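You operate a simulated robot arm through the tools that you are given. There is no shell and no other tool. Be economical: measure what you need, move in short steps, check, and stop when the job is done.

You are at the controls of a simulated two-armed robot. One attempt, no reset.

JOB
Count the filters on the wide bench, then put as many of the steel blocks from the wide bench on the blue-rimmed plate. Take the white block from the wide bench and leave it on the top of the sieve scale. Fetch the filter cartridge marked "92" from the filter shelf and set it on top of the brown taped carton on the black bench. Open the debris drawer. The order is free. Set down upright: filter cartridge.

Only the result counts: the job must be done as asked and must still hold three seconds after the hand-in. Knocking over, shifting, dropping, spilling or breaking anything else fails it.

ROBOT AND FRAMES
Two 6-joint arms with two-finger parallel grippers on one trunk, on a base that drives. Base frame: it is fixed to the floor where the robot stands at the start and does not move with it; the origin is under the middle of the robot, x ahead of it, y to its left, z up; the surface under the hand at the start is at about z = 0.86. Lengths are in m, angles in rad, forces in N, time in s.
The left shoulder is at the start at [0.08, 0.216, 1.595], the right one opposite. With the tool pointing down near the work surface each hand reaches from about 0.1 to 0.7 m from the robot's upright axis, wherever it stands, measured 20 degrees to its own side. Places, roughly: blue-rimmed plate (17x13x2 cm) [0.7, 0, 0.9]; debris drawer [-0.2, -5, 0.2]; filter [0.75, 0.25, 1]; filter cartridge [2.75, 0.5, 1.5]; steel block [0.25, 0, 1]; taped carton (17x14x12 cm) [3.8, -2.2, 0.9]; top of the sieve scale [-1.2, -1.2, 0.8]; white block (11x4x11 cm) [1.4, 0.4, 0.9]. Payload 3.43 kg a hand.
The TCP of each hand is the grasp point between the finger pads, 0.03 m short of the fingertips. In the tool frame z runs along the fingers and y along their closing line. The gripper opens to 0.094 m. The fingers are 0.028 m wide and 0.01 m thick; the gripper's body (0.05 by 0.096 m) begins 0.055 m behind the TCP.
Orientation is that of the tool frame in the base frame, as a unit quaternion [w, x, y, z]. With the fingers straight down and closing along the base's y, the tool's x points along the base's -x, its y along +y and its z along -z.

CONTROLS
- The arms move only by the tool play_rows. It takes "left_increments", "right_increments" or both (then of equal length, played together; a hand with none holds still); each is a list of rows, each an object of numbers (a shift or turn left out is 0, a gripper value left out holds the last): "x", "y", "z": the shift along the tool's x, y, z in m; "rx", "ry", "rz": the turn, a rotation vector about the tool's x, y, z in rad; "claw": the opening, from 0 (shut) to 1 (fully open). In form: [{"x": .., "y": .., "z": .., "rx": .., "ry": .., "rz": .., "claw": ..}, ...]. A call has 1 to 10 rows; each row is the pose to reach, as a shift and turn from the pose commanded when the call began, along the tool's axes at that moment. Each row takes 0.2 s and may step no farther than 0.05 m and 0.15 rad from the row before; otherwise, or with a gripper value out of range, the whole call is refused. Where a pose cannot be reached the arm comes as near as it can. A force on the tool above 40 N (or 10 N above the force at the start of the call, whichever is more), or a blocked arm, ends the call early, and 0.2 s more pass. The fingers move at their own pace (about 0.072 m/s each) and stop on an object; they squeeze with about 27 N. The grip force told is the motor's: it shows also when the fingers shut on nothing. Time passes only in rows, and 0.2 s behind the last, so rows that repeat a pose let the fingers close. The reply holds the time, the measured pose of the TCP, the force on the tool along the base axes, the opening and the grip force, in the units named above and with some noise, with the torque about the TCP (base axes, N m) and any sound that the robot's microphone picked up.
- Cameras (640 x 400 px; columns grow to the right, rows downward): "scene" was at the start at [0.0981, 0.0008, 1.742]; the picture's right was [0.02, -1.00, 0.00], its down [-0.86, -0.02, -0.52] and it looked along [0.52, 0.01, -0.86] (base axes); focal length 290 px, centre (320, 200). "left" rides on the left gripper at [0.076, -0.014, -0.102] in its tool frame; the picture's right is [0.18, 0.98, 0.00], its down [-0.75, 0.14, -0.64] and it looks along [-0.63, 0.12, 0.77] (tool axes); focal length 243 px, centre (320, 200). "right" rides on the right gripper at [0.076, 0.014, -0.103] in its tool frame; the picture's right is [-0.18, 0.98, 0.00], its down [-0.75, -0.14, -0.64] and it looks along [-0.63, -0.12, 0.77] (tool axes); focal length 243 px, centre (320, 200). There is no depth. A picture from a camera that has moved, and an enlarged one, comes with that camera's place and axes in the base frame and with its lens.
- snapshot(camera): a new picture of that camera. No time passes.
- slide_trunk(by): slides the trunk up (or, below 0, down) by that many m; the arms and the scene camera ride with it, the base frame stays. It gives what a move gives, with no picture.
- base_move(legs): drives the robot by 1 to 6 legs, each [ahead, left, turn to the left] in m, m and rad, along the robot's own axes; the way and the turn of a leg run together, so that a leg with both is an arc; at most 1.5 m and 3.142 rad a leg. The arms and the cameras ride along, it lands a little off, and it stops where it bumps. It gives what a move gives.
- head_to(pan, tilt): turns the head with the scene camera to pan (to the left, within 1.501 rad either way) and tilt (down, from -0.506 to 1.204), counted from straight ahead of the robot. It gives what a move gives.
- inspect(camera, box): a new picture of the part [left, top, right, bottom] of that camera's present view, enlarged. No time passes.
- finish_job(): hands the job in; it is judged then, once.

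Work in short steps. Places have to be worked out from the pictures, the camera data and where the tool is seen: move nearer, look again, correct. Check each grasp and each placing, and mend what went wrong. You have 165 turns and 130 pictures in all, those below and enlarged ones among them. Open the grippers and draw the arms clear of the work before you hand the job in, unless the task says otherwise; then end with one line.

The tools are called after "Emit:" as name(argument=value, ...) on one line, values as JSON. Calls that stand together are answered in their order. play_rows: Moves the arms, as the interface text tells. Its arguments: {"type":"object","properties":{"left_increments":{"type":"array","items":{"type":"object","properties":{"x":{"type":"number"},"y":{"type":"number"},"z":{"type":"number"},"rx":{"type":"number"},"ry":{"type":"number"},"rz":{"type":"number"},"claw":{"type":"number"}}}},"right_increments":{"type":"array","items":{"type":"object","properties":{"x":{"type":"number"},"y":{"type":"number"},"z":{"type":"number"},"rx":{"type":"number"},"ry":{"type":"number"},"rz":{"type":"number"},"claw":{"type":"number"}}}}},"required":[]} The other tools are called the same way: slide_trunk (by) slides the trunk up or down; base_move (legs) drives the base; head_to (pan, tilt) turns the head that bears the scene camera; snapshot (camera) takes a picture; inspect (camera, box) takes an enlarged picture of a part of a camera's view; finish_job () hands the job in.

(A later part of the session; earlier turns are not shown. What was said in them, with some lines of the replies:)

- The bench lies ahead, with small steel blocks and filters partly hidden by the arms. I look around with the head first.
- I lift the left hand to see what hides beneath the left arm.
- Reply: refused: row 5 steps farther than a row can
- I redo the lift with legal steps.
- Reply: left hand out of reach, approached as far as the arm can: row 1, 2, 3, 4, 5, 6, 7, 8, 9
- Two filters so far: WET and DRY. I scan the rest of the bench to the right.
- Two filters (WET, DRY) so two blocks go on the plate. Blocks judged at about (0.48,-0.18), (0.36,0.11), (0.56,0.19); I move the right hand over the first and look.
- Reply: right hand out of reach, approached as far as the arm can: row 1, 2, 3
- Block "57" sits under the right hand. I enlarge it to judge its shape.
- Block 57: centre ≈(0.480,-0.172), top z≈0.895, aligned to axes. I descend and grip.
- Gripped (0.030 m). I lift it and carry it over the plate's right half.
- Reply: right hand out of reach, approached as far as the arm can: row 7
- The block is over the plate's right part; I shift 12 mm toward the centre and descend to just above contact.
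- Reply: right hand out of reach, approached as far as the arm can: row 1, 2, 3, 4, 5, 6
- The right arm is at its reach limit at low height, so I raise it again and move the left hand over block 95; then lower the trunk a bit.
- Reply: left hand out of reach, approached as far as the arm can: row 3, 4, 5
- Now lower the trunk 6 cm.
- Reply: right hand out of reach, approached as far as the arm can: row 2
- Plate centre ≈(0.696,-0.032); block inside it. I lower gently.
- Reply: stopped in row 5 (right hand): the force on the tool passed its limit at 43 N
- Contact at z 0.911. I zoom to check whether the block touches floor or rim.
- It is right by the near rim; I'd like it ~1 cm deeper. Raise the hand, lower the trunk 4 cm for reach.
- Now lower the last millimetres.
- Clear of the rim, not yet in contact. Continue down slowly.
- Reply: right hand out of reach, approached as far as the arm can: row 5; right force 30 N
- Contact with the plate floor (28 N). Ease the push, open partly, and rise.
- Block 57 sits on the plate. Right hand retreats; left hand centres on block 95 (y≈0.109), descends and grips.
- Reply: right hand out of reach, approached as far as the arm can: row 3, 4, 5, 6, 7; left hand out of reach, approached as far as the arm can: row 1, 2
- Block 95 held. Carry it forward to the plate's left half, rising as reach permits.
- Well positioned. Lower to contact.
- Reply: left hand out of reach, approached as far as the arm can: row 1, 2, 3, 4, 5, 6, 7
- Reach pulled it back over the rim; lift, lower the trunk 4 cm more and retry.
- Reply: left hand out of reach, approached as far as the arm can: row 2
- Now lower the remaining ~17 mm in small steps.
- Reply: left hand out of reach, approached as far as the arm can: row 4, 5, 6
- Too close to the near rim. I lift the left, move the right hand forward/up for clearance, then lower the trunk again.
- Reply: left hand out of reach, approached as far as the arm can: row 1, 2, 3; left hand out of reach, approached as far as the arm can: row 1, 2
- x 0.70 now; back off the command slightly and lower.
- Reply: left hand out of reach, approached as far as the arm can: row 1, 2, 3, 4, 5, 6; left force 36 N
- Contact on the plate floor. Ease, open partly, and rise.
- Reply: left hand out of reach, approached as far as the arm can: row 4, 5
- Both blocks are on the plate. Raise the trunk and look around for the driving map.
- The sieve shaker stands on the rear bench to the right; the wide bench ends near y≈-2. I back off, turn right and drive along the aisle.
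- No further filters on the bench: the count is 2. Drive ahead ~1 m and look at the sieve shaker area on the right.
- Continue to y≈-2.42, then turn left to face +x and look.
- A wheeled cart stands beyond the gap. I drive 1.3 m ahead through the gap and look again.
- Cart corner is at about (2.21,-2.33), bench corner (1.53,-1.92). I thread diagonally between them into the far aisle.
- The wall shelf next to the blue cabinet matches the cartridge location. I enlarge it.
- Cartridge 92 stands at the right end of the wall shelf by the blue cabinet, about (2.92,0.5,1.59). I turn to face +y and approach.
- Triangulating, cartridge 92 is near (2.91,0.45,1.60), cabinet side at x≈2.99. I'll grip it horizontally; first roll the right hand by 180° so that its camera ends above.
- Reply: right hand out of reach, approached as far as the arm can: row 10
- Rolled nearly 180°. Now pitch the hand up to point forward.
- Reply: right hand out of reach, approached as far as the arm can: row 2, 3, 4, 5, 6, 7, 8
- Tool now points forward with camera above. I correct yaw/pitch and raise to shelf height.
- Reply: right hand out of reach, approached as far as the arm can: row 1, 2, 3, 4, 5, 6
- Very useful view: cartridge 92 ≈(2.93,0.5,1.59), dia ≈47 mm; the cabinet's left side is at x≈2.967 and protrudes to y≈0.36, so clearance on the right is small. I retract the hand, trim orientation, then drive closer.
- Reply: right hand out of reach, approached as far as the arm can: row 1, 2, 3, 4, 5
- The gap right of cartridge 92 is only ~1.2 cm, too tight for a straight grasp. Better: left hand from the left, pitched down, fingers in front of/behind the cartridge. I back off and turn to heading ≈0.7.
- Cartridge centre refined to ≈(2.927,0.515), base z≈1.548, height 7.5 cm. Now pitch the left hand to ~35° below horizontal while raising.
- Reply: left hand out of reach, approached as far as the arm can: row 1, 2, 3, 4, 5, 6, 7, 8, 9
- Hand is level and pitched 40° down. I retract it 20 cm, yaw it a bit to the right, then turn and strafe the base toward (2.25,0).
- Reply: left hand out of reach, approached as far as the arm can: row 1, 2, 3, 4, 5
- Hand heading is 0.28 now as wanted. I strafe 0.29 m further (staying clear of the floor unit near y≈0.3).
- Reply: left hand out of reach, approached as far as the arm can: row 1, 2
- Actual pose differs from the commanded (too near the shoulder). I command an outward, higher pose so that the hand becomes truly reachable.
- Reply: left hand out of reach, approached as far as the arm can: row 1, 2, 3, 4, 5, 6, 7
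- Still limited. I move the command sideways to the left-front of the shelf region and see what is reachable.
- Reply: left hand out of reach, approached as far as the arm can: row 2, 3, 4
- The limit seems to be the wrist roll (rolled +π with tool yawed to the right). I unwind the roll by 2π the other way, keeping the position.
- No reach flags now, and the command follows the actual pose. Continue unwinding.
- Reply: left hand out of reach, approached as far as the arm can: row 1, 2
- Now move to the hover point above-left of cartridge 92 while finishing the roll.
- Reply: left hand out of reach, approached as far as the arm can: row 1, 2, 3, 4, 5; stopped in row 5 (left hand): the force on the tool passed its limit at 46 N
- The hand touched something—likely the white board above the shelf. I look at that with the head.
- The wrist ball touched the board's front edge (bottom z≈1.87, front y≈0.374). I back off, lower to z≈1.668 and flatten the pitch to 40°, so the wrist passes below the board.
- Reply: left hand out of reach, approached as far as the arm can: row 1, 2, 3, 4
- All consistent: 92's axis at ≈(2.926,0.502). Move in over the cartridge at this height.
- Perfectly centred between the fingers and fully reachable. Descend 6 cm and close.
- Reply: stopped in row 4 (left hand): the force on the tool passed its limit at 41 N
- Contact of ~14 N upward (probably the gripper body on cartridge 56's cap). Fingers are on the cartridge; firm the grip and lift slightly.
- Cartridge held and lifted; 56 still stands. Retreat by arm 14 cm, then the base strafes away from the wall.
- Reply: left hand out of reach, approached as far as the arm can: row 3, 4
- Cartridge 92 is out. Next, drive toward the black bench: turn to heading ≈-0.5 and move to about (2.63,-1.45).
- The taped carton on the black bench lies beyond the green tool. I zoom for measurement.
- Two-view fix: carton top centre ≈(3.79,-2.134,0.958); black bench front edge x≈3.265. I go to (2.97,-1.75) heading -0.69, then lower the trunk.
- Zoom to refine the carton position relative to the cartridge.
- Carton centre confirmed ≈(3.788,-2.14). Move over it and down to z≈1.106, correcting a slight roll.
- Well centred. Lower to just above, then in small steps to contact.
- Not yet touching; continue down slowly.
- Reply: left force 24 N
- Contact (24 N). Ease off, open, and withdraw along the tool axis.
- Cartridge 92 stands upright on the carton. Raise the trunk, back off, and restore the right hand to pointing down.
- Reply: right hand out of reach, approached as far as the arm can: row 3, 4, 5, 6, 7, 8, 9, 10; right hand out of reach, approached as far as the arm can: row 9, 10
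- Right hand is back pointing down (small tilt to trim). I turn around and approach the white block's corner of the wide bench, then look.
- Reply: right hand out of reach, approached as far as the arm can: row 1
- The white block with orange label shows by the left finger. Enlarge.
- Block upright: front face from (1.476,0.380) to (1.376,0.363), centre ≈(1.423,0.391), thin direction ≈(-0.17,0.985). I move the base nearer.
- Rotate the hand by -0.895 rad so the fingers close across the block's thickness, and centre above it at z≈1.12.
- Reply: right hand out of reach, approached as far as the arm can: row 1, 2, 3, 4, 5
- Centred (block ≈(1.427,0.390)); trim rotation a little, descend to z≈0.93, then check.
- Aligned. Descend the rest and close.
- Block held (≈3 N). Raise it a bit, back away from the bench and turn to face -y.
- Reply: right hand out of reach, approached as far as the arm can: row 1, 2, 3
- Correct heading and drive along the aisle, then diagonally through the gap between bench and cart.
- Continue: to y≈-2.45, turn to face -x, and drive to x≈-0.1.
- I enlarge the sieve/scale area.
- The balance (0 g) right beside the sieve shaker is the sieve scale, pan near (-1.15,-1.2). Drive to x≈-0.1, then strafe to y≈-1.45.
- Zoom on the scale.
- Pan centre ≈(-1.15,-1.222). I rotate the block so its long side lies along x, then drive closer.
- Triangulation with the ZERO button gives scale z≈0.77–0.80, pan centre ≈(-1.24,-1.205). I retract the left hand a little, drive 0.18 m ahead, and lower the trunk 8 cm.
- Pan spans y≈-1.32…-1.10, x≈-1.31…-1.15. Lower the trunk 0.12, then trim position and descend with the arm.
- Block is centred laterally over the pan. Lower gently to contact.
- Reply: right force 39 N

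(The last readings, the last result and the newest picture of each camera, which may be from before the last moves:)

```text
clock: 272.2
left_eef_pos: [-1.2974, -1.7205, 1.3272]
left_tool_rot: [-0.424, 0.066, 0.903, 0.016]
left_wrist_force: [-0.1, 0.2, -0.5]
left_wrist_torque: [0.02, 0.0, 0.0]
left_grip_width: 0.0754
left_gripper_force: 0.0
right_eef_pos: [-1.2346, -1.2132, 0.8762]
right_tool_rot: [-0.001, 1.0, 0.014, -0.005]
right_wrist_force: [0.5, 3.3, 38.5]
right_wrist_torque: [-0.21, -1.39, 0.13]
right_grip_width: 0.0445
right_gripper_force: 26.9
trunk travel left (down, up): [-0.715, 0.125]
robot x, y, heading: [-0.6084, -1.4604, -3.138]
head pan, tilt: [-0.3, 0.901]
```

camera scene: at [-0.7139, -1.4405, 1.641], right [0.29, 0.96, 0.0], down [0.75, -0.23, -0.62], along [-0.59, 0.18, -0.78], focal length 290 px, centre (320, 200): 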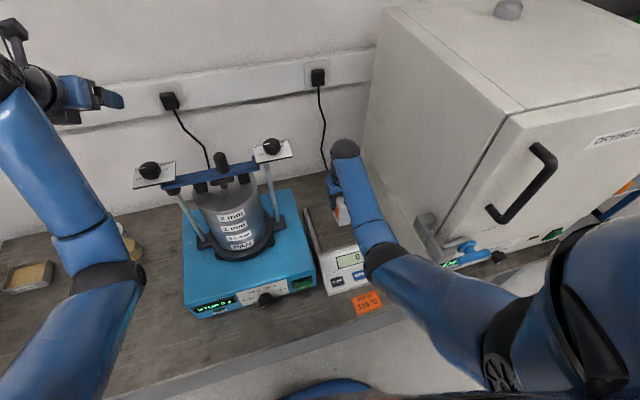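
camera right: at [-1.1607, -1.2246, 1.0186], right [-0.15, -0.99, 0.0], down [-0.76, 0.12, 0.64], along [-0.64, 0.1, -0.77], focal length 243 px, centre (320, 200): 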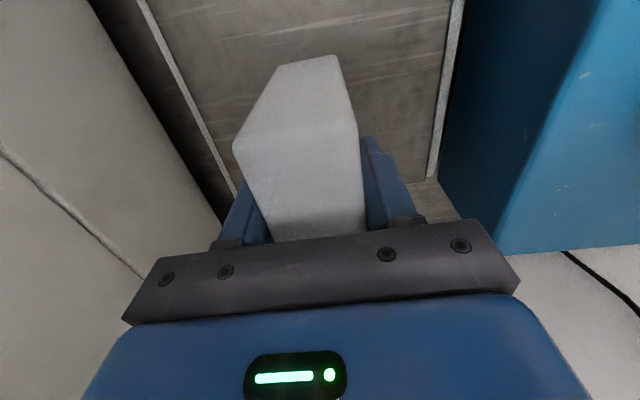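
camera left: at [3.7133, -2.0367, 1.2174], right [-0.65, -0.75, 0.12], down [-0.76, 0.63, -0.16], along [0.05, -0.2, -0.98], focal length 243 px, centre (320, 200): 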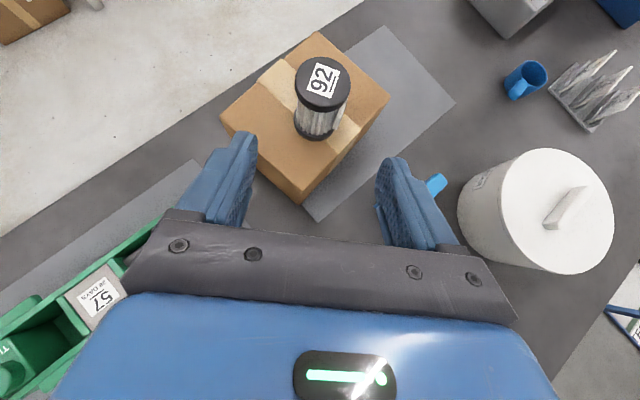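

Contact, but torque suggests the front edge touches first. Ease off and look closely.

Emit:
play_rows(right_increments=[{"z": -0.006}, {"z": -0.0075}])

Emit:
inspect(camera="scene", box=[280, 130, 420, 300])

Emit:
snapshot(camera="right")

```text
clock: 272.8
left_eef_pos: [-1.3021, -1.7196, 1.3255]
left_tool_rot: [-0.422, 0.065, 0.904, 0.015]
left_wrist_force: [0.7, 1.0, 0.2]
left_wrist_torque: [-0.03, 0.01, 0.02]
left_grip_width: 0.0753
left_gripper_force: 0.1
right_eef_pos: [-1.2334, -1.2145, 0.8767]
right_tool_rot: [0.0, 1.0, 0.017, -0.001]
right_wrist_force: [-0.2, -0.7, 10.7]
right_wrist_torque: [-0.11, 0.79, 0.02]
right_grip_width: 0.0443
right_gripper_force: 26.8
trunk travel left (down, up): [-0.715, 0.125]
robot x, y, heading: [-0.6102, -1.4623, -3.137]
head pan, tilt: [-0.3, 0.901]
```

```text
2.35 times, centred on (350, 215) of scene
camera zoom: at [-0.7105, -1.4418, 1.6409], right [0.29, 0.96, 0.0], down [0.75, -0.23, -0.62], along [-0.6, 0.18, -0.78], focal length 682 px, centre (249, 165)
```

zoom: 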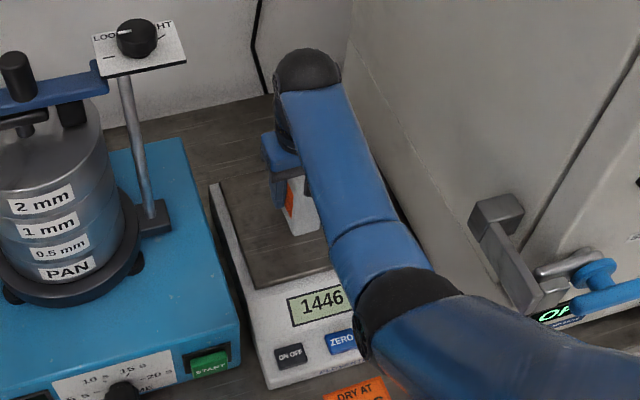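

```text
29 pictures are left
camera right: at [-1.1572, -1.225, 0.9807], right [-0.15, -0.99, 0.0], down [-0.76, 0.12, 0.64], along [-0.63, 0.1, -0.77], focal length 243 px, centre (320, 200)
```

right: 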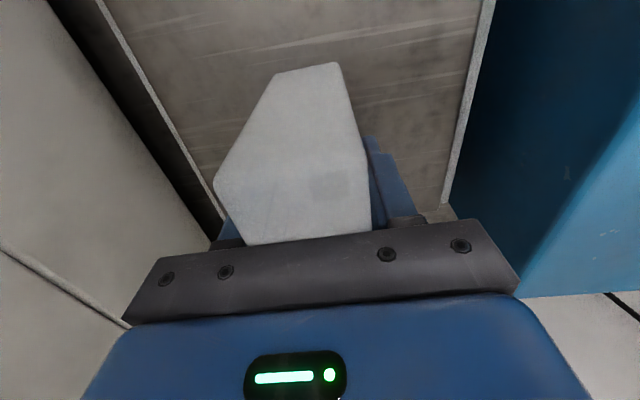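

The scale reads 1446 g: the block rests on the pan. Open gently and rise.

Emit:
play_rows(right_increments=[{"z": -0.002, "claw": 0.6}, {"z": -0.002, "claw": 0.7}, {"z": -0.002, "claw": 0.7}, {"z": -0.03, "claw": 0.7}, {"z": -0.07, "claw": 0.7}, {"z": -0.11, "claw": 0.7}, {"z": -0.15, "claw": 0.7}, {"z": -0.19, "claw": 0.7}])

Emit:
snapshot(camera="right")

Emit:
inspect(camera="scene", box=[280, 130, 420, 300])

```text
clock: 274.6
left_eef_pos: [-1.3032, -1.7186, 1.3253]
left_tool_rot: [-0.422, 0.065, 0.904, 0.015]
left_wrist_force: [-0.2, -0.5, 0.5]
left_wrist_torque: [-0.03, -0.01, 0.03]
left_grip_width: 0.0751
left_gripper_force: 0.1
right_eef_pos: [-1.2668, -1.2139, 1.038]
right_tool_rot: [-0.001, 1.0, 0.015, -0.001]
right_wrist_force: [-0.4, 0.0, -0.4]
right_wrist_torque: [0.02, -0.01, 0.01]
right_grip_width: 0.0658
right_gripper_force: 0.0
right hand out of reach, approached as far as the arm can: row 7, 8
trunk travel left (down, up): [-0.715, 0.125]
robot x, y, heading: [-0.6098, -1.4647, -3.132]
head pan, tilt: [-0.3, 0.901]
```

```text
28 pictures are left
camera right: at [-1.1896, -1.225, 1.1413], right [-0.15, -0.99, 0.0], down [-0.76, 0.12, 0.64], along [-0.64, 0.1, -0.77], focal length 243 px, centre (320, 200)
```

right: 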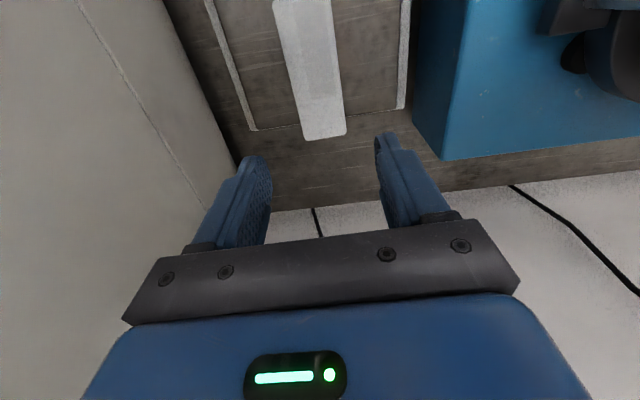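

```text
2.35 times, centred on (350, 215) of scene
camera zoom: at [-0.7132, -1.4409, 1.641], right [0.29, 0.96, 0.0], down [0.75, -0.23, -0.62], along [-0.59, 0.18, -0.78], focal length 682 px, centre (249, 165)
```

zoom: 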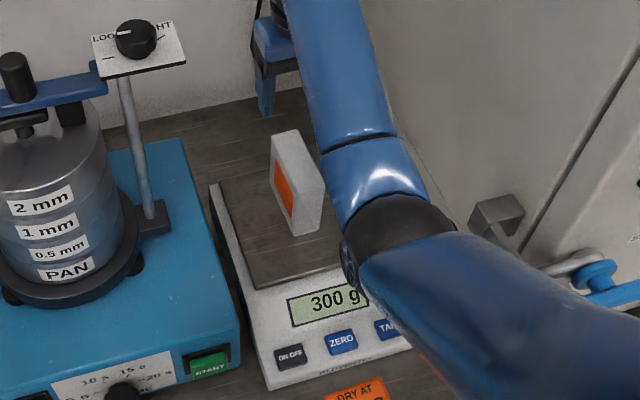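

The white block stands on the scale (300 g). Raise the trunk, back off, turn to -y and look toward the drawer.

Emit:
slide_trunk(by=0.12)

Emit:
base_move(legs=[[-0.38, 0, 0], [0, 0, 1.57], [1.0, 0, 0]])

Emit:
head_to(pan=0.0, tilt=0.55)

Emit:
snapshot(camera="scene")

```text
clock: 276.1
left_eef_pos: [-1.3029, -1.7172, 1.4445]
left_tool_rot: [-0.421, 0.065, 0.904, 0.015]
left_wrist_force: [-0.5, -0.1, -0.4]
left_wrist_torque: [0.02, -0.02, 0.0]
left_grip_width: 0.0752
left_gripper_force: 0.1
right_eef_pos: [-1.2653, -1.2139, 1.158]
right_tool_rot: [-0.001, 1.0, 0.015, -0.001]
right_wrist_force: [0.3, -0.9, 0.2]
right_wrist_torque: [0.0, -0.01, 0.03]
right_grip_width: 0.0661
right_gripper_force: 0.1
trunk travel left (down, up): [-0.835, 0.005]
robot x, y, heading: [-0.6099, -1.4583, -3.134]
head pan, tilt: [-0.3, 0.901]
```

```text
clock: 287.1
left_eef_pos: [0.1032, -3.1082, 1.4451]
left_tool_rot: [-0.304, -0.606, 0.674, -0.294]
left_wrist_force: [-0.1, -0.6, 0.6]
left_wrist_torque: [0.0, -0.01, 0.01]
left_grip_width: 0.0753
left_gripper_force: 0.1
right_eef_pos: [-0.401, -3.0897, 1.1587]
right_tool_rot: [0.001, 0.683, 0.73, -0.003]
right_wrist_force: [0.1, 0.6, 0.9]
right_wrist_torque: [0.02, 0.0, -0.02]
right_grip_width: 0.0659
right_gripper_force: 0.1
trunk travel left (down, up): [-0.835, 0.005]
robot x, y, heading: [-0.1796, -2.4251, -1.529]
head pan, tilt: [-0.3, 0.901]
```

```text
clock: 287.9
left_eef_pos: [0.1038, -3.1091, 1.4447]
left_tool_rot: [-0.304, -0.605, 0.675, -0.293]
left_wrist_force: [-0.5, -0.1, -0.2]
left_wrist_torque: [-0.03, 0.0, 0.01]
left_grip_width: 0.0753
left_gripper_force: 0.1
right_eef_pos: [-0.4003, -3.0908, 1.158]
right_tool_rot: [0.0, 0.683, 0.73, -0.002]
right_wrist_force: [0.5, -0.1, 0.2]
right_wrist_torque: [-0.01, 0.02, 0.02]
right_grip_width: 0.0656
right_gripper_force: 0.1
trunk travel left (down, up): [-0.835, 0.005]
robot x, y, heading: [-0.1789, -2.4271, -1.527]
head pan, tilt: [0.0, 0.55]
```

```text
26 pictures are left
camera scene: at [-0.1727, -2.5463, 1.7903], right [-1.0, -0.04, 0.0], down [-0.02, 0.52, -0.85], along [0.04, -0.85, -0.52], focal length 290 px, centre (320, 200)
```

scene: 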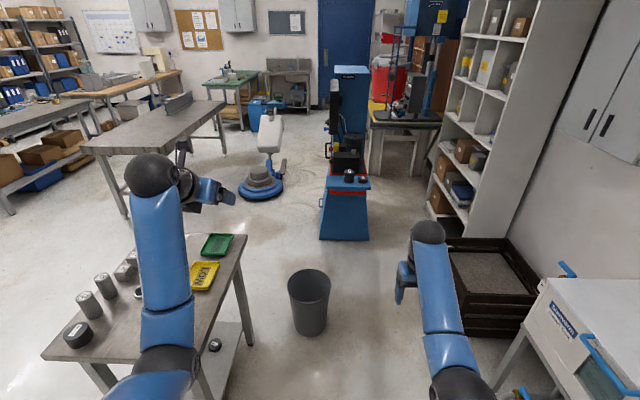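

The blue machine ahead is at about (-0.2,-5). I zoom to find its drawer.

Emit:
inspect(camera="scene", box=[290, 60, 410, 260])

```text
2.00 times, centred on (350, 160) of scene
camera zoom: at [-0.1727, -2.5463, 1.7903], right [-1.0, -0.04, 0.0], down [-0.02, 0.52, -0.85], along [0.04, -0.85, -0.52], focal length 579 px, centre (260, 280)
```

zoom: 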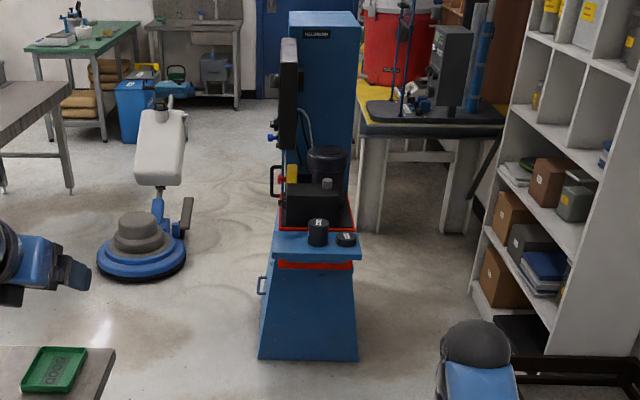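

The drawer handle is on the machine's +x side near (-0.07,-5.0,0.25). I take the wide way round: strafe to x≈1.3, drive -y, then turn to face -x.

Emit:
base_move(legs=[[0, 0, -0.044], [0, 1.5, 0], [1.5, 0, 0]])

Emit:
snapshot(camera="scene")

```text
clock: 302.8
left_eef_pos: [1.6848, -4.5939, 1.4459]
left_tool_rot: [-0.3, -0.614, 0.667, -0.297]
left_wrist_force: [-0.3, 0.4, -0.5]
left_wrist_torque: [-0.03, -0.01, 0.02]
left_grip_width: 0.0754
left_gripper_force: 0.1
right_eef_pos: [1.1782, -4.5867, 1.1589]
right_tool_rot: [0.002, 0.675, 0.738, -0.002]
right_wrist_force: [-0.6, -0.2, 0.1]
right_wrist_torque: [-0.05, -0.02, -0.03]
right_grip_width: 0.0655
right_gripper_force: 0.1
trunk travel left (down, up): [-0.835, 0.005]
robot x, y, heading: [1.3864, -3.9155, -1.509]
head pan, tilt: [0.0, 0.55]
```

```text
24 pictures are left
camera scene: at [1.3946, -4.0369, 1.7905], right [-1.0, -0.07, 0.0], down [-0.03, 0.52, -0.85], along [0.06, -0.85, -0.52], focal length 290 px, centre (320, 200)
```

scene: 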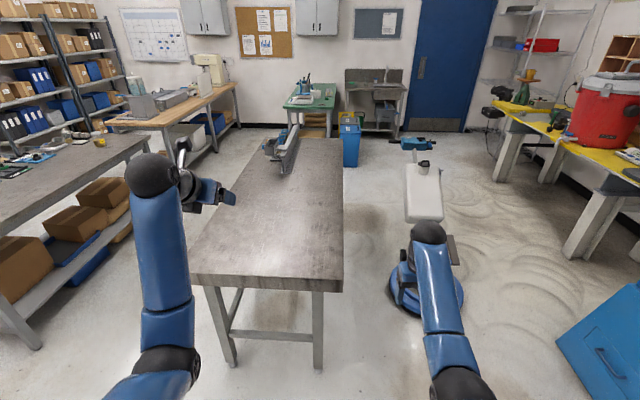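

Now turn to face -x and strafe down to y≈-4.85 at x≈1.0, then look at the drawer.

Emit:
base_move(legs=[[0, 0, -1.63], [0.38, 0, 0], [0, 0.9, 0]])

Emit:
head_to(pan=0.0, tilt=0.8)

Emit:
snapshot(camera="scene")

```text
clock: 313.5
left_eef_pos: [0.3449, -5.1141, 1.4459]
left_tool_rot: [-0.423, 0.054, 0.905, 0.009]
left_wrist_force: [-0.2, -0.1, -0.6]
left_wrist_torque: [-0.01, -0.02, 0.03]
left_grip_width: 0.0753
left_gripper_force: 0.0
right_eef_pos: [0.3685, -4.6091, 1.1575]
right_tool_rot: [0.0, 1.0, 0.027, -0.002]
right_wrist_force: [0.2, 0.1, 0.4]
right_wrist_torque: [0.01, 0.01, -0.01]
right_grip_width: 0.066
right_gripper_force: 0.0
trunk travel left (down, up): [-0.835, 0.005]
robot x, y, heading: [1.0316, -4.8435, -3.114]
head pan, tilt: [0.0, 0.55]
```

```text
clock: 314.3
left_eef_pos: [0.3427, -5.1145, 1.4444]
left_tool_rot: [-0.422, 0.054, 0.905, 0.01]
left_wrist_force: [0.6, 0.3, 0.0]
left_wrist_torque: [-0.01, -0.01, -0.01]
left_grip_width: 0.0754
left_gripper_force: 0.0
right_eef_pos: [0.3681, -4.6105, 1.1583]
right_tool_rot: [-0.001, 1.0, 0.027, -0.002]
right_wrist_force: [-0.6, 1.3, 0.9]
right_wrist_torque: [0.01, -0.04, -0.01]
right_grip_width: 0.0656
right_gripper_force: 0.0
trunk travel left (down, up): [-0.835, 0.005]
robot x, y, heading: [1.034, -4.8429, -3.111]
head pan, tilt: [0.0, 0.799]
```

```text
23 pictures are left
camera scene: at [0.9197, -4.8457, 1.769], right [-0.03, 1.0, 0.0], down [0.72, 0.02, -0.7], along [-0.7, -0.02, -0.72], focal length 290 px, centre (320, 200)
```

scene: 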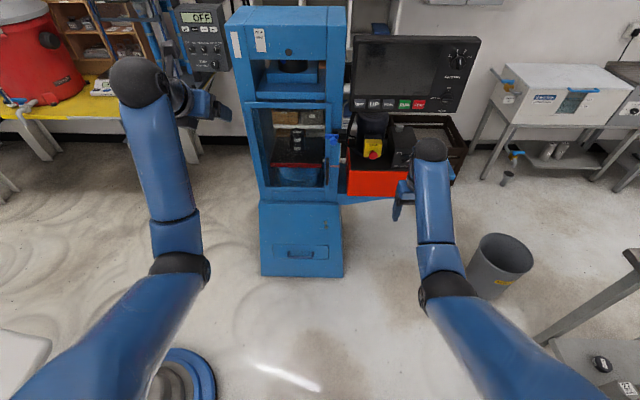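

The press faces us with a low drawer (handle at ~ (300,253)). Enlarge.

Emit:
inspect(camera="scene", box=[240, 190, 370, 290])

```text
4.00 times, centred on (305, 240) of scene
camera zoom: at [0.9197, -4.8457, 1.769], right [-0.03, 1.0, 0.0], down [0.72, 0.02, -0.7], along [-0.7, -0.02, -0.72], focal length 1159 px, centre (380, 40)
```

zoom: 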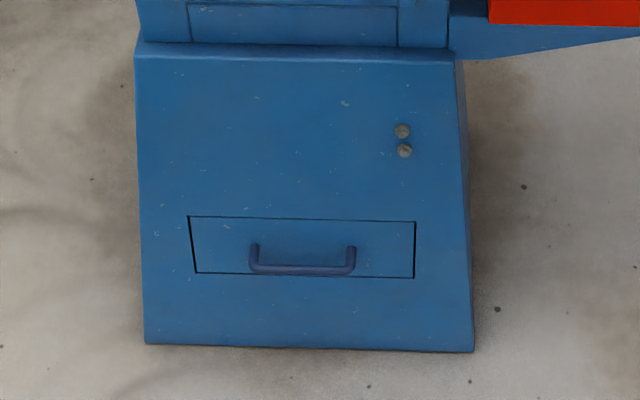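

The drawer has a horizontal U-handle, bar ≈(-0.05,-4.99,0.265), ~15 cm long. I'll use the left hand (pitched 40° down), rotated 90° so the fingers close above/below the bar; the right hand moves aside.

Emit:
base_move(legs=[[0, -0.07, -0.03]])

Emit:
play_rows(left_increments=[{"rz": 0.15, "claw": 0.6}, {"rz": 0.3}, {"rz": 0.45}, {"rz": 0.6}, {"rz": 0.75}, {"rz": 0.9}, {"rz": 1.05}, {"rz": 1.2}, {"rz": 1.35}, {"rz": 1.5}], right_increments=[{"y": -0.03}, {"y": -0.06}, {"y": -0.09}, {"y": -0.12}, {"y": -0.15}, {"y": -0.18}, {"y": -0.2}, {"y": -0.2}, {"y": -0.2}, {"y": -0.2}])

Emit:
slide_trunk(by=-0.8)

Emit:
snapshot(camera="left")

Emit:
snapshot(camera="scene")

```text
clock: 315.3
left_eef_pos: [0.3366, -5.0461, 1.4431]
left_tool_rot: [-0.422, 0.063, 0.904, 0.02]
left_wrist_force: [0.7, -0.6, 0.0]
left_wrist_torque: [0.09, 0.03, -0.07]
left_grip_width: 0.0752
left_gripper_force: 0.1
right_eef_pos: [0.3732, -4.5379, 1.1615]
right_tool_rot: [-0.007, 1.0, 0.015, -0.002]
right_wrist_force: [1.0, -2.2, 0.5]
right_wrist_torque: [0.07, 0.02, 0.03]
right_grip_width: 0.0658
right_gripper_force: 0.0
trunk travel left (down, up): [-0.835, 0.005]
robot x, y, heading: [1.0295, -4.7765, -3.139]
head pan, tilt: [0.0, 0.799]
```

```text
clock: 317.5
left_eef_pos: [0.3361, -5.0322, 1.4439]
left_tool_rot: [-0.318, 0.665, 0.616, -0.277]
left_wrist_force: [0.4, -0.3, 0.3]
left_wrist_torque: [-0.02, 0.0, -0.01]
left_grip_width: 0.0563
left_gripper_force: 0.1
right_eef_pos: [0.3678, -4.3269, 1.1597]
right_tool_rot: [-0.001, 1.0, 0.016, -0.002]
right_wrist_force: [-0.1, -0.1, 0.1]
right_wrist_torque: [-0.04, -0.04, 0.01]
right_grip_width: 0.0658
right_gripper_force: 0.1
trunk travel left (down, up): [-0.835, 0.005]
robot x, y, heading: [1.033, -4.7766, -3.136]
head pan, tilt: [0.0, 0.799]
```

```text
refused: -0.8 is not a number from -0.4 to 0.4
```

```text
21 pictures are left
camera left: at [0.4115, -4.9637, 1.5224], right [0.65, 0.15, -0.75], down [0.51, -0.81, 0.29], along [-0.56, -0.57, -0.6], focal length 243 px, centre (320, 200)
```

left: 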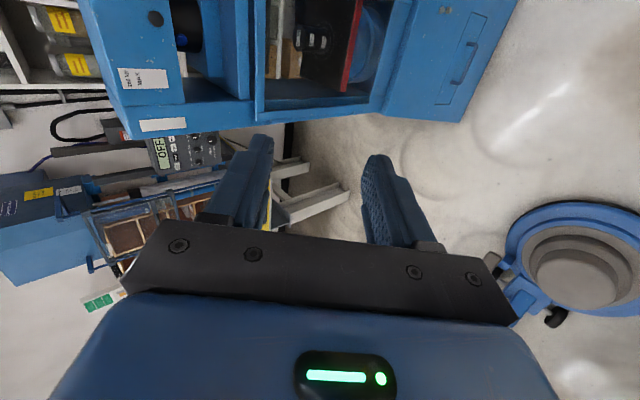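

```text
20 pictures are left
camera scene: at [0.9187, -4.7765, 1.769], right [-0.01, 1.0, 0.0], down [0.72, 0.0, -0.7], along [-0.7, 0.0, -0.72], focal length 290 px, centre (320, 200)
```

scene: 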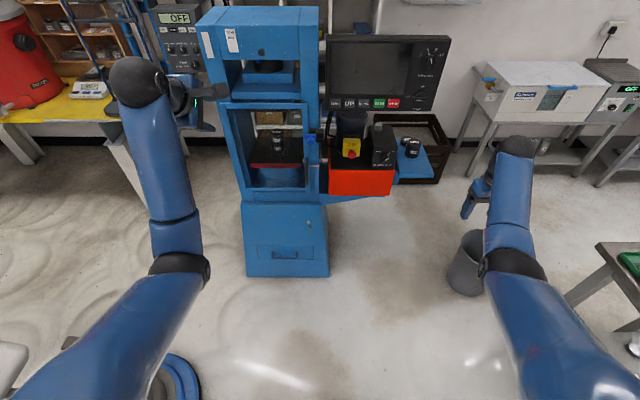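

Lower the trunk in two steps of 0.4 m.

Emit:
slide_trunk(by=-0.4)

Emit:
slide_trunk(by=-0.4)

Emit:
snapshot(camera="scene")

Emit:
snapshot(camera="left")

```text
clock: 321.4
left_eef_pos: [0.3359, -5.0314, 1.0448]
left_tool_rot: [-0.319, 0.664, 0.617, -0.277]
left_wrist_force: [1.0, 0.6, 1.5]
left_wrist_torque: [-0.02, 0.02, 0.04]
left_grip_width: 0.0563
left_gripper_force: 0.1
right_eef_pos: [0.3664, -4.3264, 0.7602]
right_tool_rot: [0.0, 1.0, 0.015, -0.001]
right_wrist_force: [-0.8, -0.2, 0.2]
right_wrist_torque: [-0.01, 0.0, 0.03]
right_grip_width: 0.0657
right_gripper_force: 0.0
trunk travel left (down, up): [-0.435, 0.405]
robot x, y, heading: [1.0304, -4.776, -3.138]
head pan, tilt: [0.0, 0.799]
```

```text
clock: 325.2
left_eef_pos: [0.3373, -5.0325, 0.6457]
left_tool_rot: [-0.318, 0.664, 0.617, -0.277]
left_wrist_force: [0.3, 0.2, 0.2]
left_wrist_torque: [0.02, -0.03, 0.0]
left_grip_width: 0.0566
left_gripper_force: 0.0
right_eef_pos: [0.367, -4.3257, 0.3596]
right_tool_rot: [0.0, 1.0, 0.015, -0.002]
right_wrist_force: [0.6, -1.4, -0.3]
right_wrist_torque: [0.02, -0.01, 0.04]
right_grip_width: 0.0657
right_gripper_force: 0.0
trunk travel left (down, up): [-0.035, 0.805]
robot x, y, heading: [1.0312, -4.7731, -3.134]
head pan, tilt: [0.0, 0.799]
```

```text
19 pictures are left
camera scene: at [0.919, -4.7756, 0.9691], right [-0.01, 1.0, 0.0], down [0.72, 0.0, -0.7], along [-0.7, 0.0, -0.72], focal length 290 px, centre (320, 200)
```

scene: 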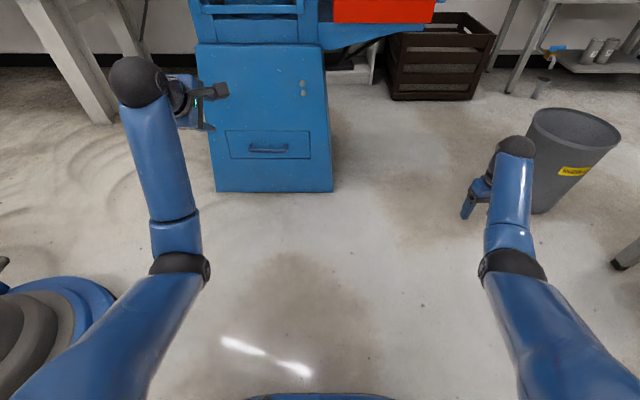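

```text
18 pictures are left
camera left: at [0.4116, -4.9629, 0.7227], right [0.65, 0.15, -0.75], down [0.52, -0.81, 0.29], along [-0.56, -0.57, -0.6], focal length 243 px, centre (320, 200)
```

left: 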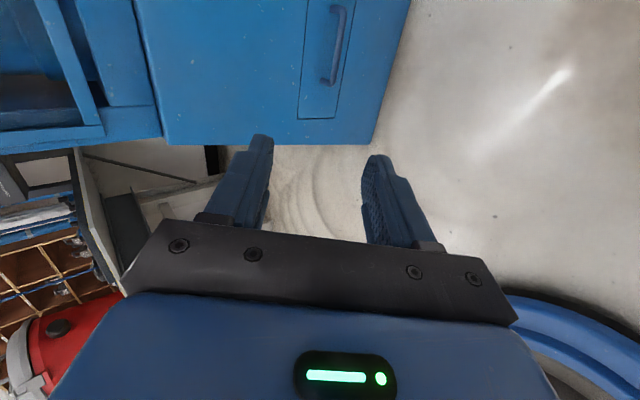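

Handle bar fixed at ≈(-0.058,-4.99,0.256). I advance 0.25 m, strafe 3.5 cm right, and lower the left hand with the claw narrowed.

Emit:
base_move(legs=[[0.25, -0.036, 0]])

Emit:
play_rows(left_increments=[{"y": 0.035, "z": 0.03, "claw": 0.42}, {"y": 0.07, "z": 0.06}, {"y": 0.105, "z": 0.09}, {"y": 0.14, "z": 0.12}, {"y": 0.175, "z": 0.15}, {"y": 0.205, "z": 0.175}])

Emit:
snapshot(camera="left")

```text
clock: 327.0
left_eef_pos: [0.0819, -5.0003, 0.6438]
left_tool_rot: [-0.318, 0.663, 0.618, -0.277]
left_wrist_force: [-0.3, -0.5, 0.4]
left_wrist_torque: [-0.02, 0.02, 0.02]
left_grip_width: 0.0563
left_gripper_force: 0.1
right_eef_pos: [0.1096, -4.2948, 0.3594]
right_tool_rot: [0.0, 1.0, 0.017, -0.001]
right_wrist_force: [-0.2, -0.4, -0.6]
right_wrist_torque: [0.0, -0.02, 0.0]
right_grip_width: 0.066
right_gripper_force: 0.1
trunk travel left (down, up): [-0.035, 0.805]
robot x, y, heading: [0.7752, -4.7419, -3.132]
head pan, tilt: [0.0, 0.799]
```

```text
clock: 328.4
left_eef_pos: [0.0788, -4.9918, 0.3746]
left_tool_rot: [-0.319, 0.663, 0.618, -0.277]
left_wrist_force: [0.5, -1.2, -0.6]
left_wrist_torque: [-0.04, 0.01, 0.01]
left_grip_width: 0.0393
left_gripper_force: 0.0
right_eef_pos: [0.1107, -4.2952, 0.3598]
right_tool_rot: [-0.001, 1.0, 0.018, -0.002]
right_wrist_force: [-0.7, 0.0, 0.2]
right_wrist_torque: [-0.03, -0.01, 0.02]
right_grip_width: 0.0657
right_gripper_force: 0.1
trunk travel left (down, up): [-0.035, 0.805]
robot x, y, heading: [0.7731, -4.7428, -3.13]
head pan, tilt: [0.0, 0.799]
```

```text
17 pictures are left
camera left: at [0.1545, -4.9236, 0.452], right [0.65, 0.15, -0.75], down [0.52, -0.81, 0.29], along [-0.56, -0.57, -0.6], focal length 243 px, centre (320, 200)
```

left: 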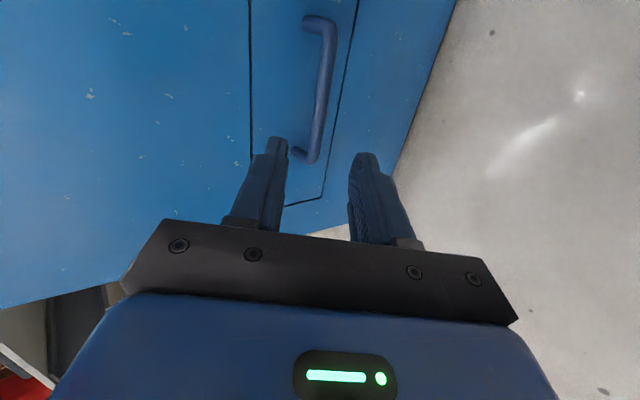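

The bar projects exactly where computed; approach along the tool axis so the bar comes between the fingers.

Emit:
play_rows(left_increments=[{"x": -0.003, "y": 0.001, "z": 0.042}, {"x": -0.006, "y": 0.002, "z": 0.084}, {"x": -0.009, "y": 0.003, "z": 0.126}])

Emit:
snapshot(camera="left")

```text
clock: 329.2
left_eef_pos: [-0.0138, -4.989, 0.2881]
left_tool_rot: [-0.319, 0.663, 0.618, -0.277]
left_wrist_force: [0.2, 1.1, -0.3]
left_wrist_torque: [0.02, 0.03, 0.01]
left_grip_width: 0.0395
left_gripper_force: 0.1
right_eef_pos: [0.1097, -4.2945, 0.3596]
right_tool_rot: [0.0, 1.0, 0.017, -0.001]
right_wrist_force: [0.0, 0.4, -0.2]
right_wrist_torque: [-0.03, 0.0, 0.04]
right_grip_width: 0.0657
right_gripper_force: 0.1
trunk travel left (down, up): [-0.035, 0.805]
robot x, y, heading: [0.7727, -4.7421, -3.133]
head pan, tilt: [0.0, 0.799]
```

```text
16 pictures are left
camera left: at [0.0602, -4.921, 0.366], right [0.65, 0.15, -0.75], down [0.52, -0.81, 0.29], along [-0.56, -0.57, -0.6], focal length 243 px, centre (320, 200)
```

left: 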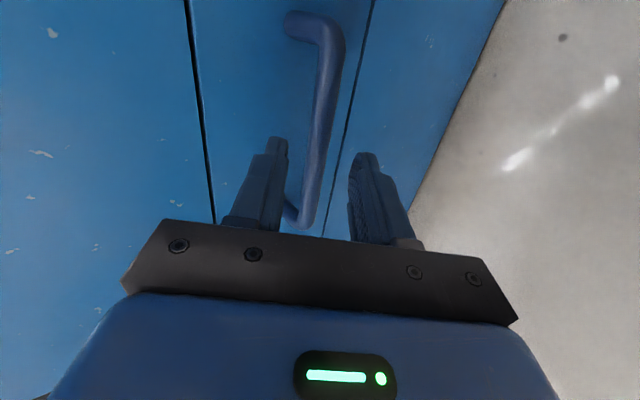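

The bar is centred between the fingers. Advance the last 4 cm and close.

Emit:
play_rows(left_increments=[{"x": -0.001, "z": 0.02}, {"x": -0.002, "z": 0.04}, {"x": -0.002, "z": 0.04, "claw": 0}, {"x": -0.002, "z": 0.04, "claw": 0}, {"x": -0.002, "z": 0.04, "claw": 0}])

Emit:
snapshot(camera="left")

```text
clock: 330.4
left_eef_pos: [-0.045, -4.9911, 0.2643]
left_tool_rot: [-0.318, 0.663, 0.62, -0.275]
left_wrist_force: [3.6, 0.7, -3.6]
left_wrist_torque: [0.95, -0.13, 1.05]
left_grip_width: 0.0163
left_gripper_force: 45.3
right_eef_pos: [0.1104, -4.2942, 0.3593]
right_tool_rot: [-0.001, 1.0, 0.018, -0.003]
right_wrist_force: [-0.7, 0.4, 0.1]
right_wrist_torque: [-0.03, -0.01, 0.04]
right_grip_width: 0.0657
right_gripper_force: 0.0
trunk travel left (down, up): [-0.035, 0.805]
robot x, y, heading: [0.7749, -4.7456, -3.13]
head pan, tilt: [0.0, 0.799]
```

```text
15 pictures are left
camera left: at [0.0298, -4.922, 0.3424], right [0.65, 0.15, -0.74], down [0.52, -0.81, 0.28], along [-0.56, -0.57, -0.6], focal length 243 px, centre (320, 200)
```

left: 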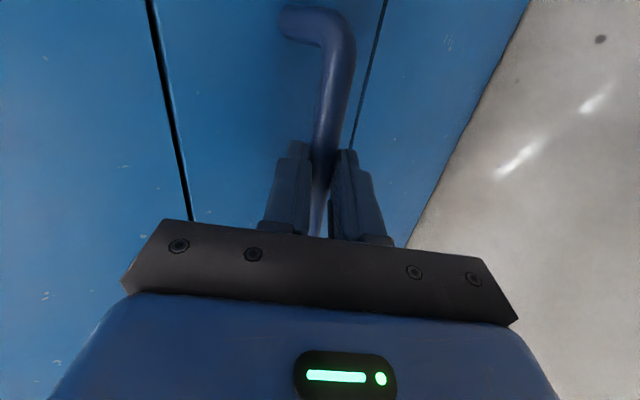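

Bar gripped. Pull straight out (+x) in small steps.

Emit:
play_rows(left_increments=[{"x": 0.002, "y": 0.013, "z": -0.015}, {"x": 0.003, "y": 0.026, "z": -0.03}, {"x": 0.005, "y": 0.039, "z": -0.046}, {"x": 0.007, "y": 0.051, "z": -0.061}, {"x": 0.0085, "y": 0.064, "z": -0.076}])

Emit:
snapshot(camera="scene")

```text
clock: 331.6
left_eef_pos: [0.0533, -4.9906, 0.2649]
left_tool_rot: [-0.317, 0.663, 0.619, -0.276]
left_wrist_force: [0.8, 0.2, -9.0]
left_wrist_torque: [1.41, -0.18, 0.29]
left_grip_width: 0.0162
left_gripper_force: 45.0
right_eef_pos: [0.1101, -4.2956, 0.3584]
right_tool_rot: [-0.001, 1.0, 0.017, -0.001]
right_wrist_force: [-0.1, 0.3, -0.3]
right_wrist_torque: [0.01, 0.02, -0.03]
right_grip_width: 0.0657
right_gripper_force: 0.1
trunk travel left (down, up): [-0.035, 0.805]
robot x, y, heading: [0.777, -4.7401, -3.134]
head pan, tilt: [0.0, 0.799]
```

```text
14 pictures are left
camera scene: at [0.6626, -4.743, 0.9689], right [-0.01, 1.0, 0.0], down [0.72, 0.01, -0.7], along [-0.7, -0.01, -0.72], focal length 290 px, centre (320, 200)
```

scene: 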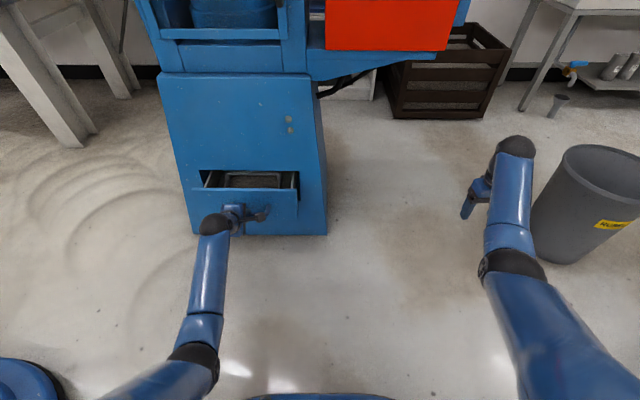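

The drawer is out ~10 cm. Pull further until a stop is felt.

Emit:
play_rows(left_increments=[{"x": 0.002, "y": 0.013, "z": -0.015}, {"x": 0.003, "y": 0.026, "z": -0.03}, {"x": 0.005, "y": 0.039, "z": -0.046}, {"x": 0.007, "y": 0.051, "z": -0.061}, {"x": 0.0085, "y": 0.064, "z": -0.076}, {"x": 0.01, "y": 0.077, "z": -0.091}])

```text
clock: 333.0
left_eef_pos: [0.1737, -4.9899, 0.2648]
left_tool_rot: [-0.317, 0.661, 0.621, -0.277]
left_wrist_force: [1.2, -15.9, -13.1]
left_wrist_torque: [1.08, -0.23, 0.7]
left_grip_width: 0.0165
left_gripper_force: 45.1
right_eef_pos: [0.1101, -4.2975, 0.3591]
right_tool_rot: [-0.001, 1.0, 0.017, -0.001]
right_wrist_force: [0.0, 1.2, 0.5]
right_wrist_torque: [0.01, 0.0, 0.01]
right_grip_width: 0.0658
right_gripper_force: 0.1
trunk travel left (down, up): [-0.035, 0.805]
robot x, y, heading: [0.7737, -4.7388, -3.13]
head pan, tilt: [0.0, 0.799]
```

22 cm out, no stop yet; try a little more with smaller steps.

Emit:
play_rows(left_increments=[{"x": 0.002, "y": 0.008, "z": -0.0095}, {"x": 0.003, "y": 0.016, "z": -0.019}, {"x": 0.004, "y": 0.024, "z": -0.0285}, {"x": 0.005, "y": 0.032, "z": -0.038}])

Emit:
snapshot(camera="scene")

```text
clock: 334.0
left_eef_pos: [0.2259, -4.9893, 0.2649]
left_tool_rot: [-0.316, 0.662, 0.62, -0.278]
left_wrist_force: [1.8, -33.4, -12.5]
left_wrist_torque: [0.83, -0.16, 1.0]
left_grip_width: 0.0165
left_gripper_force: 45.1
right_eef_pos: [0.1095, -4.2968, 0.3594]
right_tool_rot: [0.0, 1.0, 0.019, -0.002]
right_wrist_force: [0.0, -0.4, 0.0]
right_wrist_torque: [0.02, 0.0, 0.03]
right_grip_width: 0.0659
right_gripper_force: 0.0
trunk travel left (down, up): [-0.035, 0.805]
robot x, y, heading: [0.7734, -4.7403, -3.129]
head pan, tilt: [0.0, 0.799]
```

```text
13 pictures are left
camera scene: at [0.6625, -4.7442, 0.9688], right [-0.01, 1.0, 0.0], down [0.72, 0.01, -0.7], along [-0.7, -0.01, -0.72], focal length 290 px, centre (320, 200)
```

scene: 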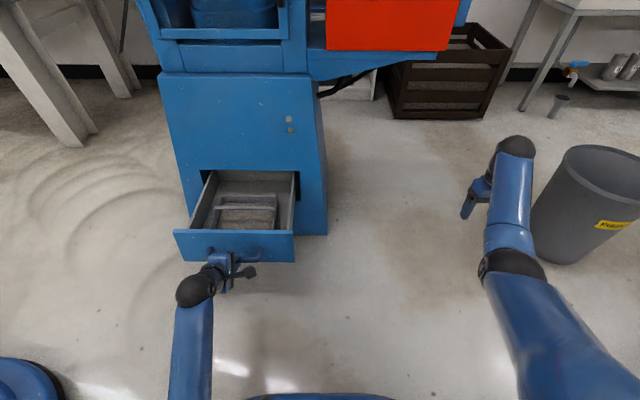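

Drawer is 27 cm open. Release and withdraw along the tool axis.

Emit:
play_rows(left_increments=[{"claw": 0.42}, {"claw": 0.42}, {"claw": 0.42}, {"z": -0.04, "claw": 0.42}, {"z": -0.08, "claw": 0.42}, {"z": -0.12, "claw": 0.42}, {"z": -0.16, "claw": 0.42}])

Emit:
snapshot(camera="scene")

```text
clock: 335.6
left_eef_pos: [0.3486, -5.0004, 0.3711]
left_tool_rot: [-0.318, 0.664, 0.618, -0.277]
left_wrist_force: [0.1, 0.3, -0.5]
left_wrist_torque: [0.02, 0.02, -0.01]
left_grip_width: 0.0396
left_gripper_force: 0.0
right_eef_pos: [0.1108, -4.2949, 0.3598]
right_tool_rot: [0.0, 1.0, 0.016, -0.002]
right_wrist_force: [0.1, 0.2, 0.4]
right_wrist_torque: [0.0, 0.0, -0.01]
right_grip_width: 0.0658
right_gripper_force: 0.1
trunk travel left (down, up): [-0.035, 0.805]
robot x, y, heading: [0.7791, -4.7386, -3.127]
head pan, tilt: [0.0, 0.799]
```

```text
12 pictures are left
camera scene: at [0.6637, -4.7423, 0.969], right [-0.01, 1.0, 0.0], down [0.72, 0.01, -0.7], along [-0.7, -0.01, -0.72], focal length 290 px, centre (320, 200)
```

scene: 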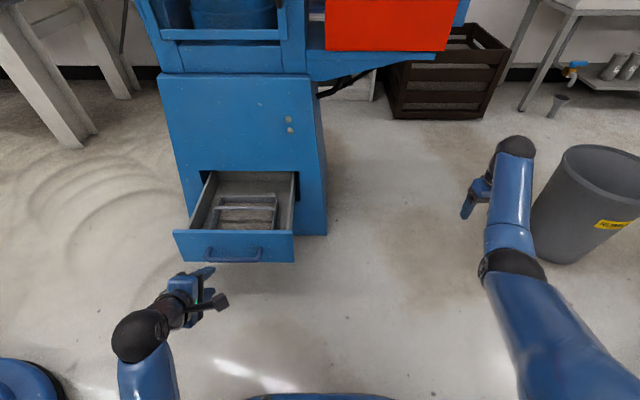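

Drawer is open and the hand is free. Back off a little with open grippers.

Emit:
play_rows(left_increments=[{"z": -0.04, "claw": 1}, {"z": -0.08, "claw": 1}], right_increments=[{"claw": 1}, {"claw": 1}])

Emit:
base_move(legs=[[-0.2, 0, 0]])

Emit:
snapshot(camera="scene")

```text
clock: 336.2
left_eef_pos: [0.3714, -5.0271, 0.3819]
left_tool_rot: [-0.318, 0.663, 0.619, -0.277]
left_wrist_force: [0.6, -0.6, 0.2]
left_wrist_torque: [0.0, 0.02, -0.02]
left_grip_width: 0.0938
left_gripper_force: 0.1
left hand out of reach, approached as far as the arm can: row 1, 2
right_eef_pos: [0.1098, -4.295, 0.3596]
right_tool_rot: [0.0, 1.0, 0.017, -0.002]
right_wrist_force: [0.4, 0.4, -0.3]
right_wrist_torque: [0.0, 0.01, 0.06]
right_grip_width: 0.0943
right_gripper_force: 0.0
trunk travel left (down, up): [-0.035, 0.805]
robot x, y, heading: [0.7751, -4.7451, -3.132]
head pan, tilt: [0.0, 0.799]
```

```text
clock: 337.8
left_eef_pos: [0.5637, -5.0241, 0.382]
left_tool_rot: [-0.32, 0.664, 0.617, -0.277]
left_wrist_force: [0.1, -0.3, 0.0]
left_wrist_torque: [0.0, 0.01, -0.01]
left_grip_width: 0.0938
left_gripper_force: 0.1
right_eef_pos: [0.3055, -4.2907, 0.3604]
right_tool_rot: [0.0, 1.0, 0.015, -0.002]
right_wrist_force: [-1.1, -0.6, 0.2]
right_wrist_torque: [0.02, 0.0, 0.01]
right_grip_width: 0.0938
right_gripper_force: 0.0
trunk travel left (down, up): [-0.035, 0.805]
robot x, y, heading: [0.9681, -4.7384, -3.134]
head pan, tilt: [0.0, 0.799]
```

```text
11 pictures are left
camera scene: at [0.8572, -4.7404, 0.9691], right [-0.01, 1.0, 0.0], down [0.72, 0.0, -0.7], along [-0.7, 0.0, -0.72], focal length 290 px, centre (320, 200)
```

scene: 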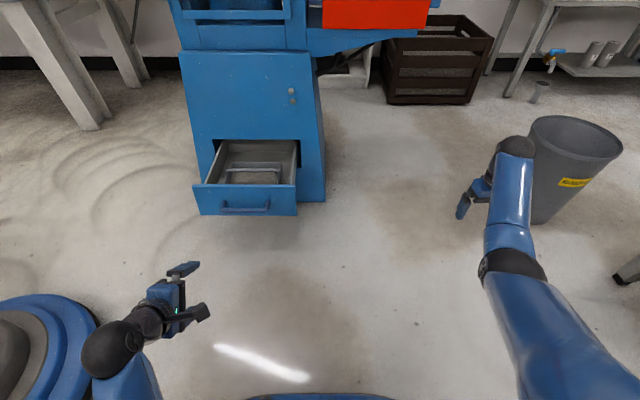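

The drawer stands open, both grippers are open, and both arms are clear of the work. All four parts are done, so I hand the job in.

Emit:
finish_job()

```text
The job is handed in.
```

The job is handed in, with all four parts done: two steel blocks (57 and 95) on the blue-rimmed plate for the two filters counted (WET and DRY), the white block on the sieve scale, cartridge 92 upright on the taped carton, and the debris drawer open about 27 cm.
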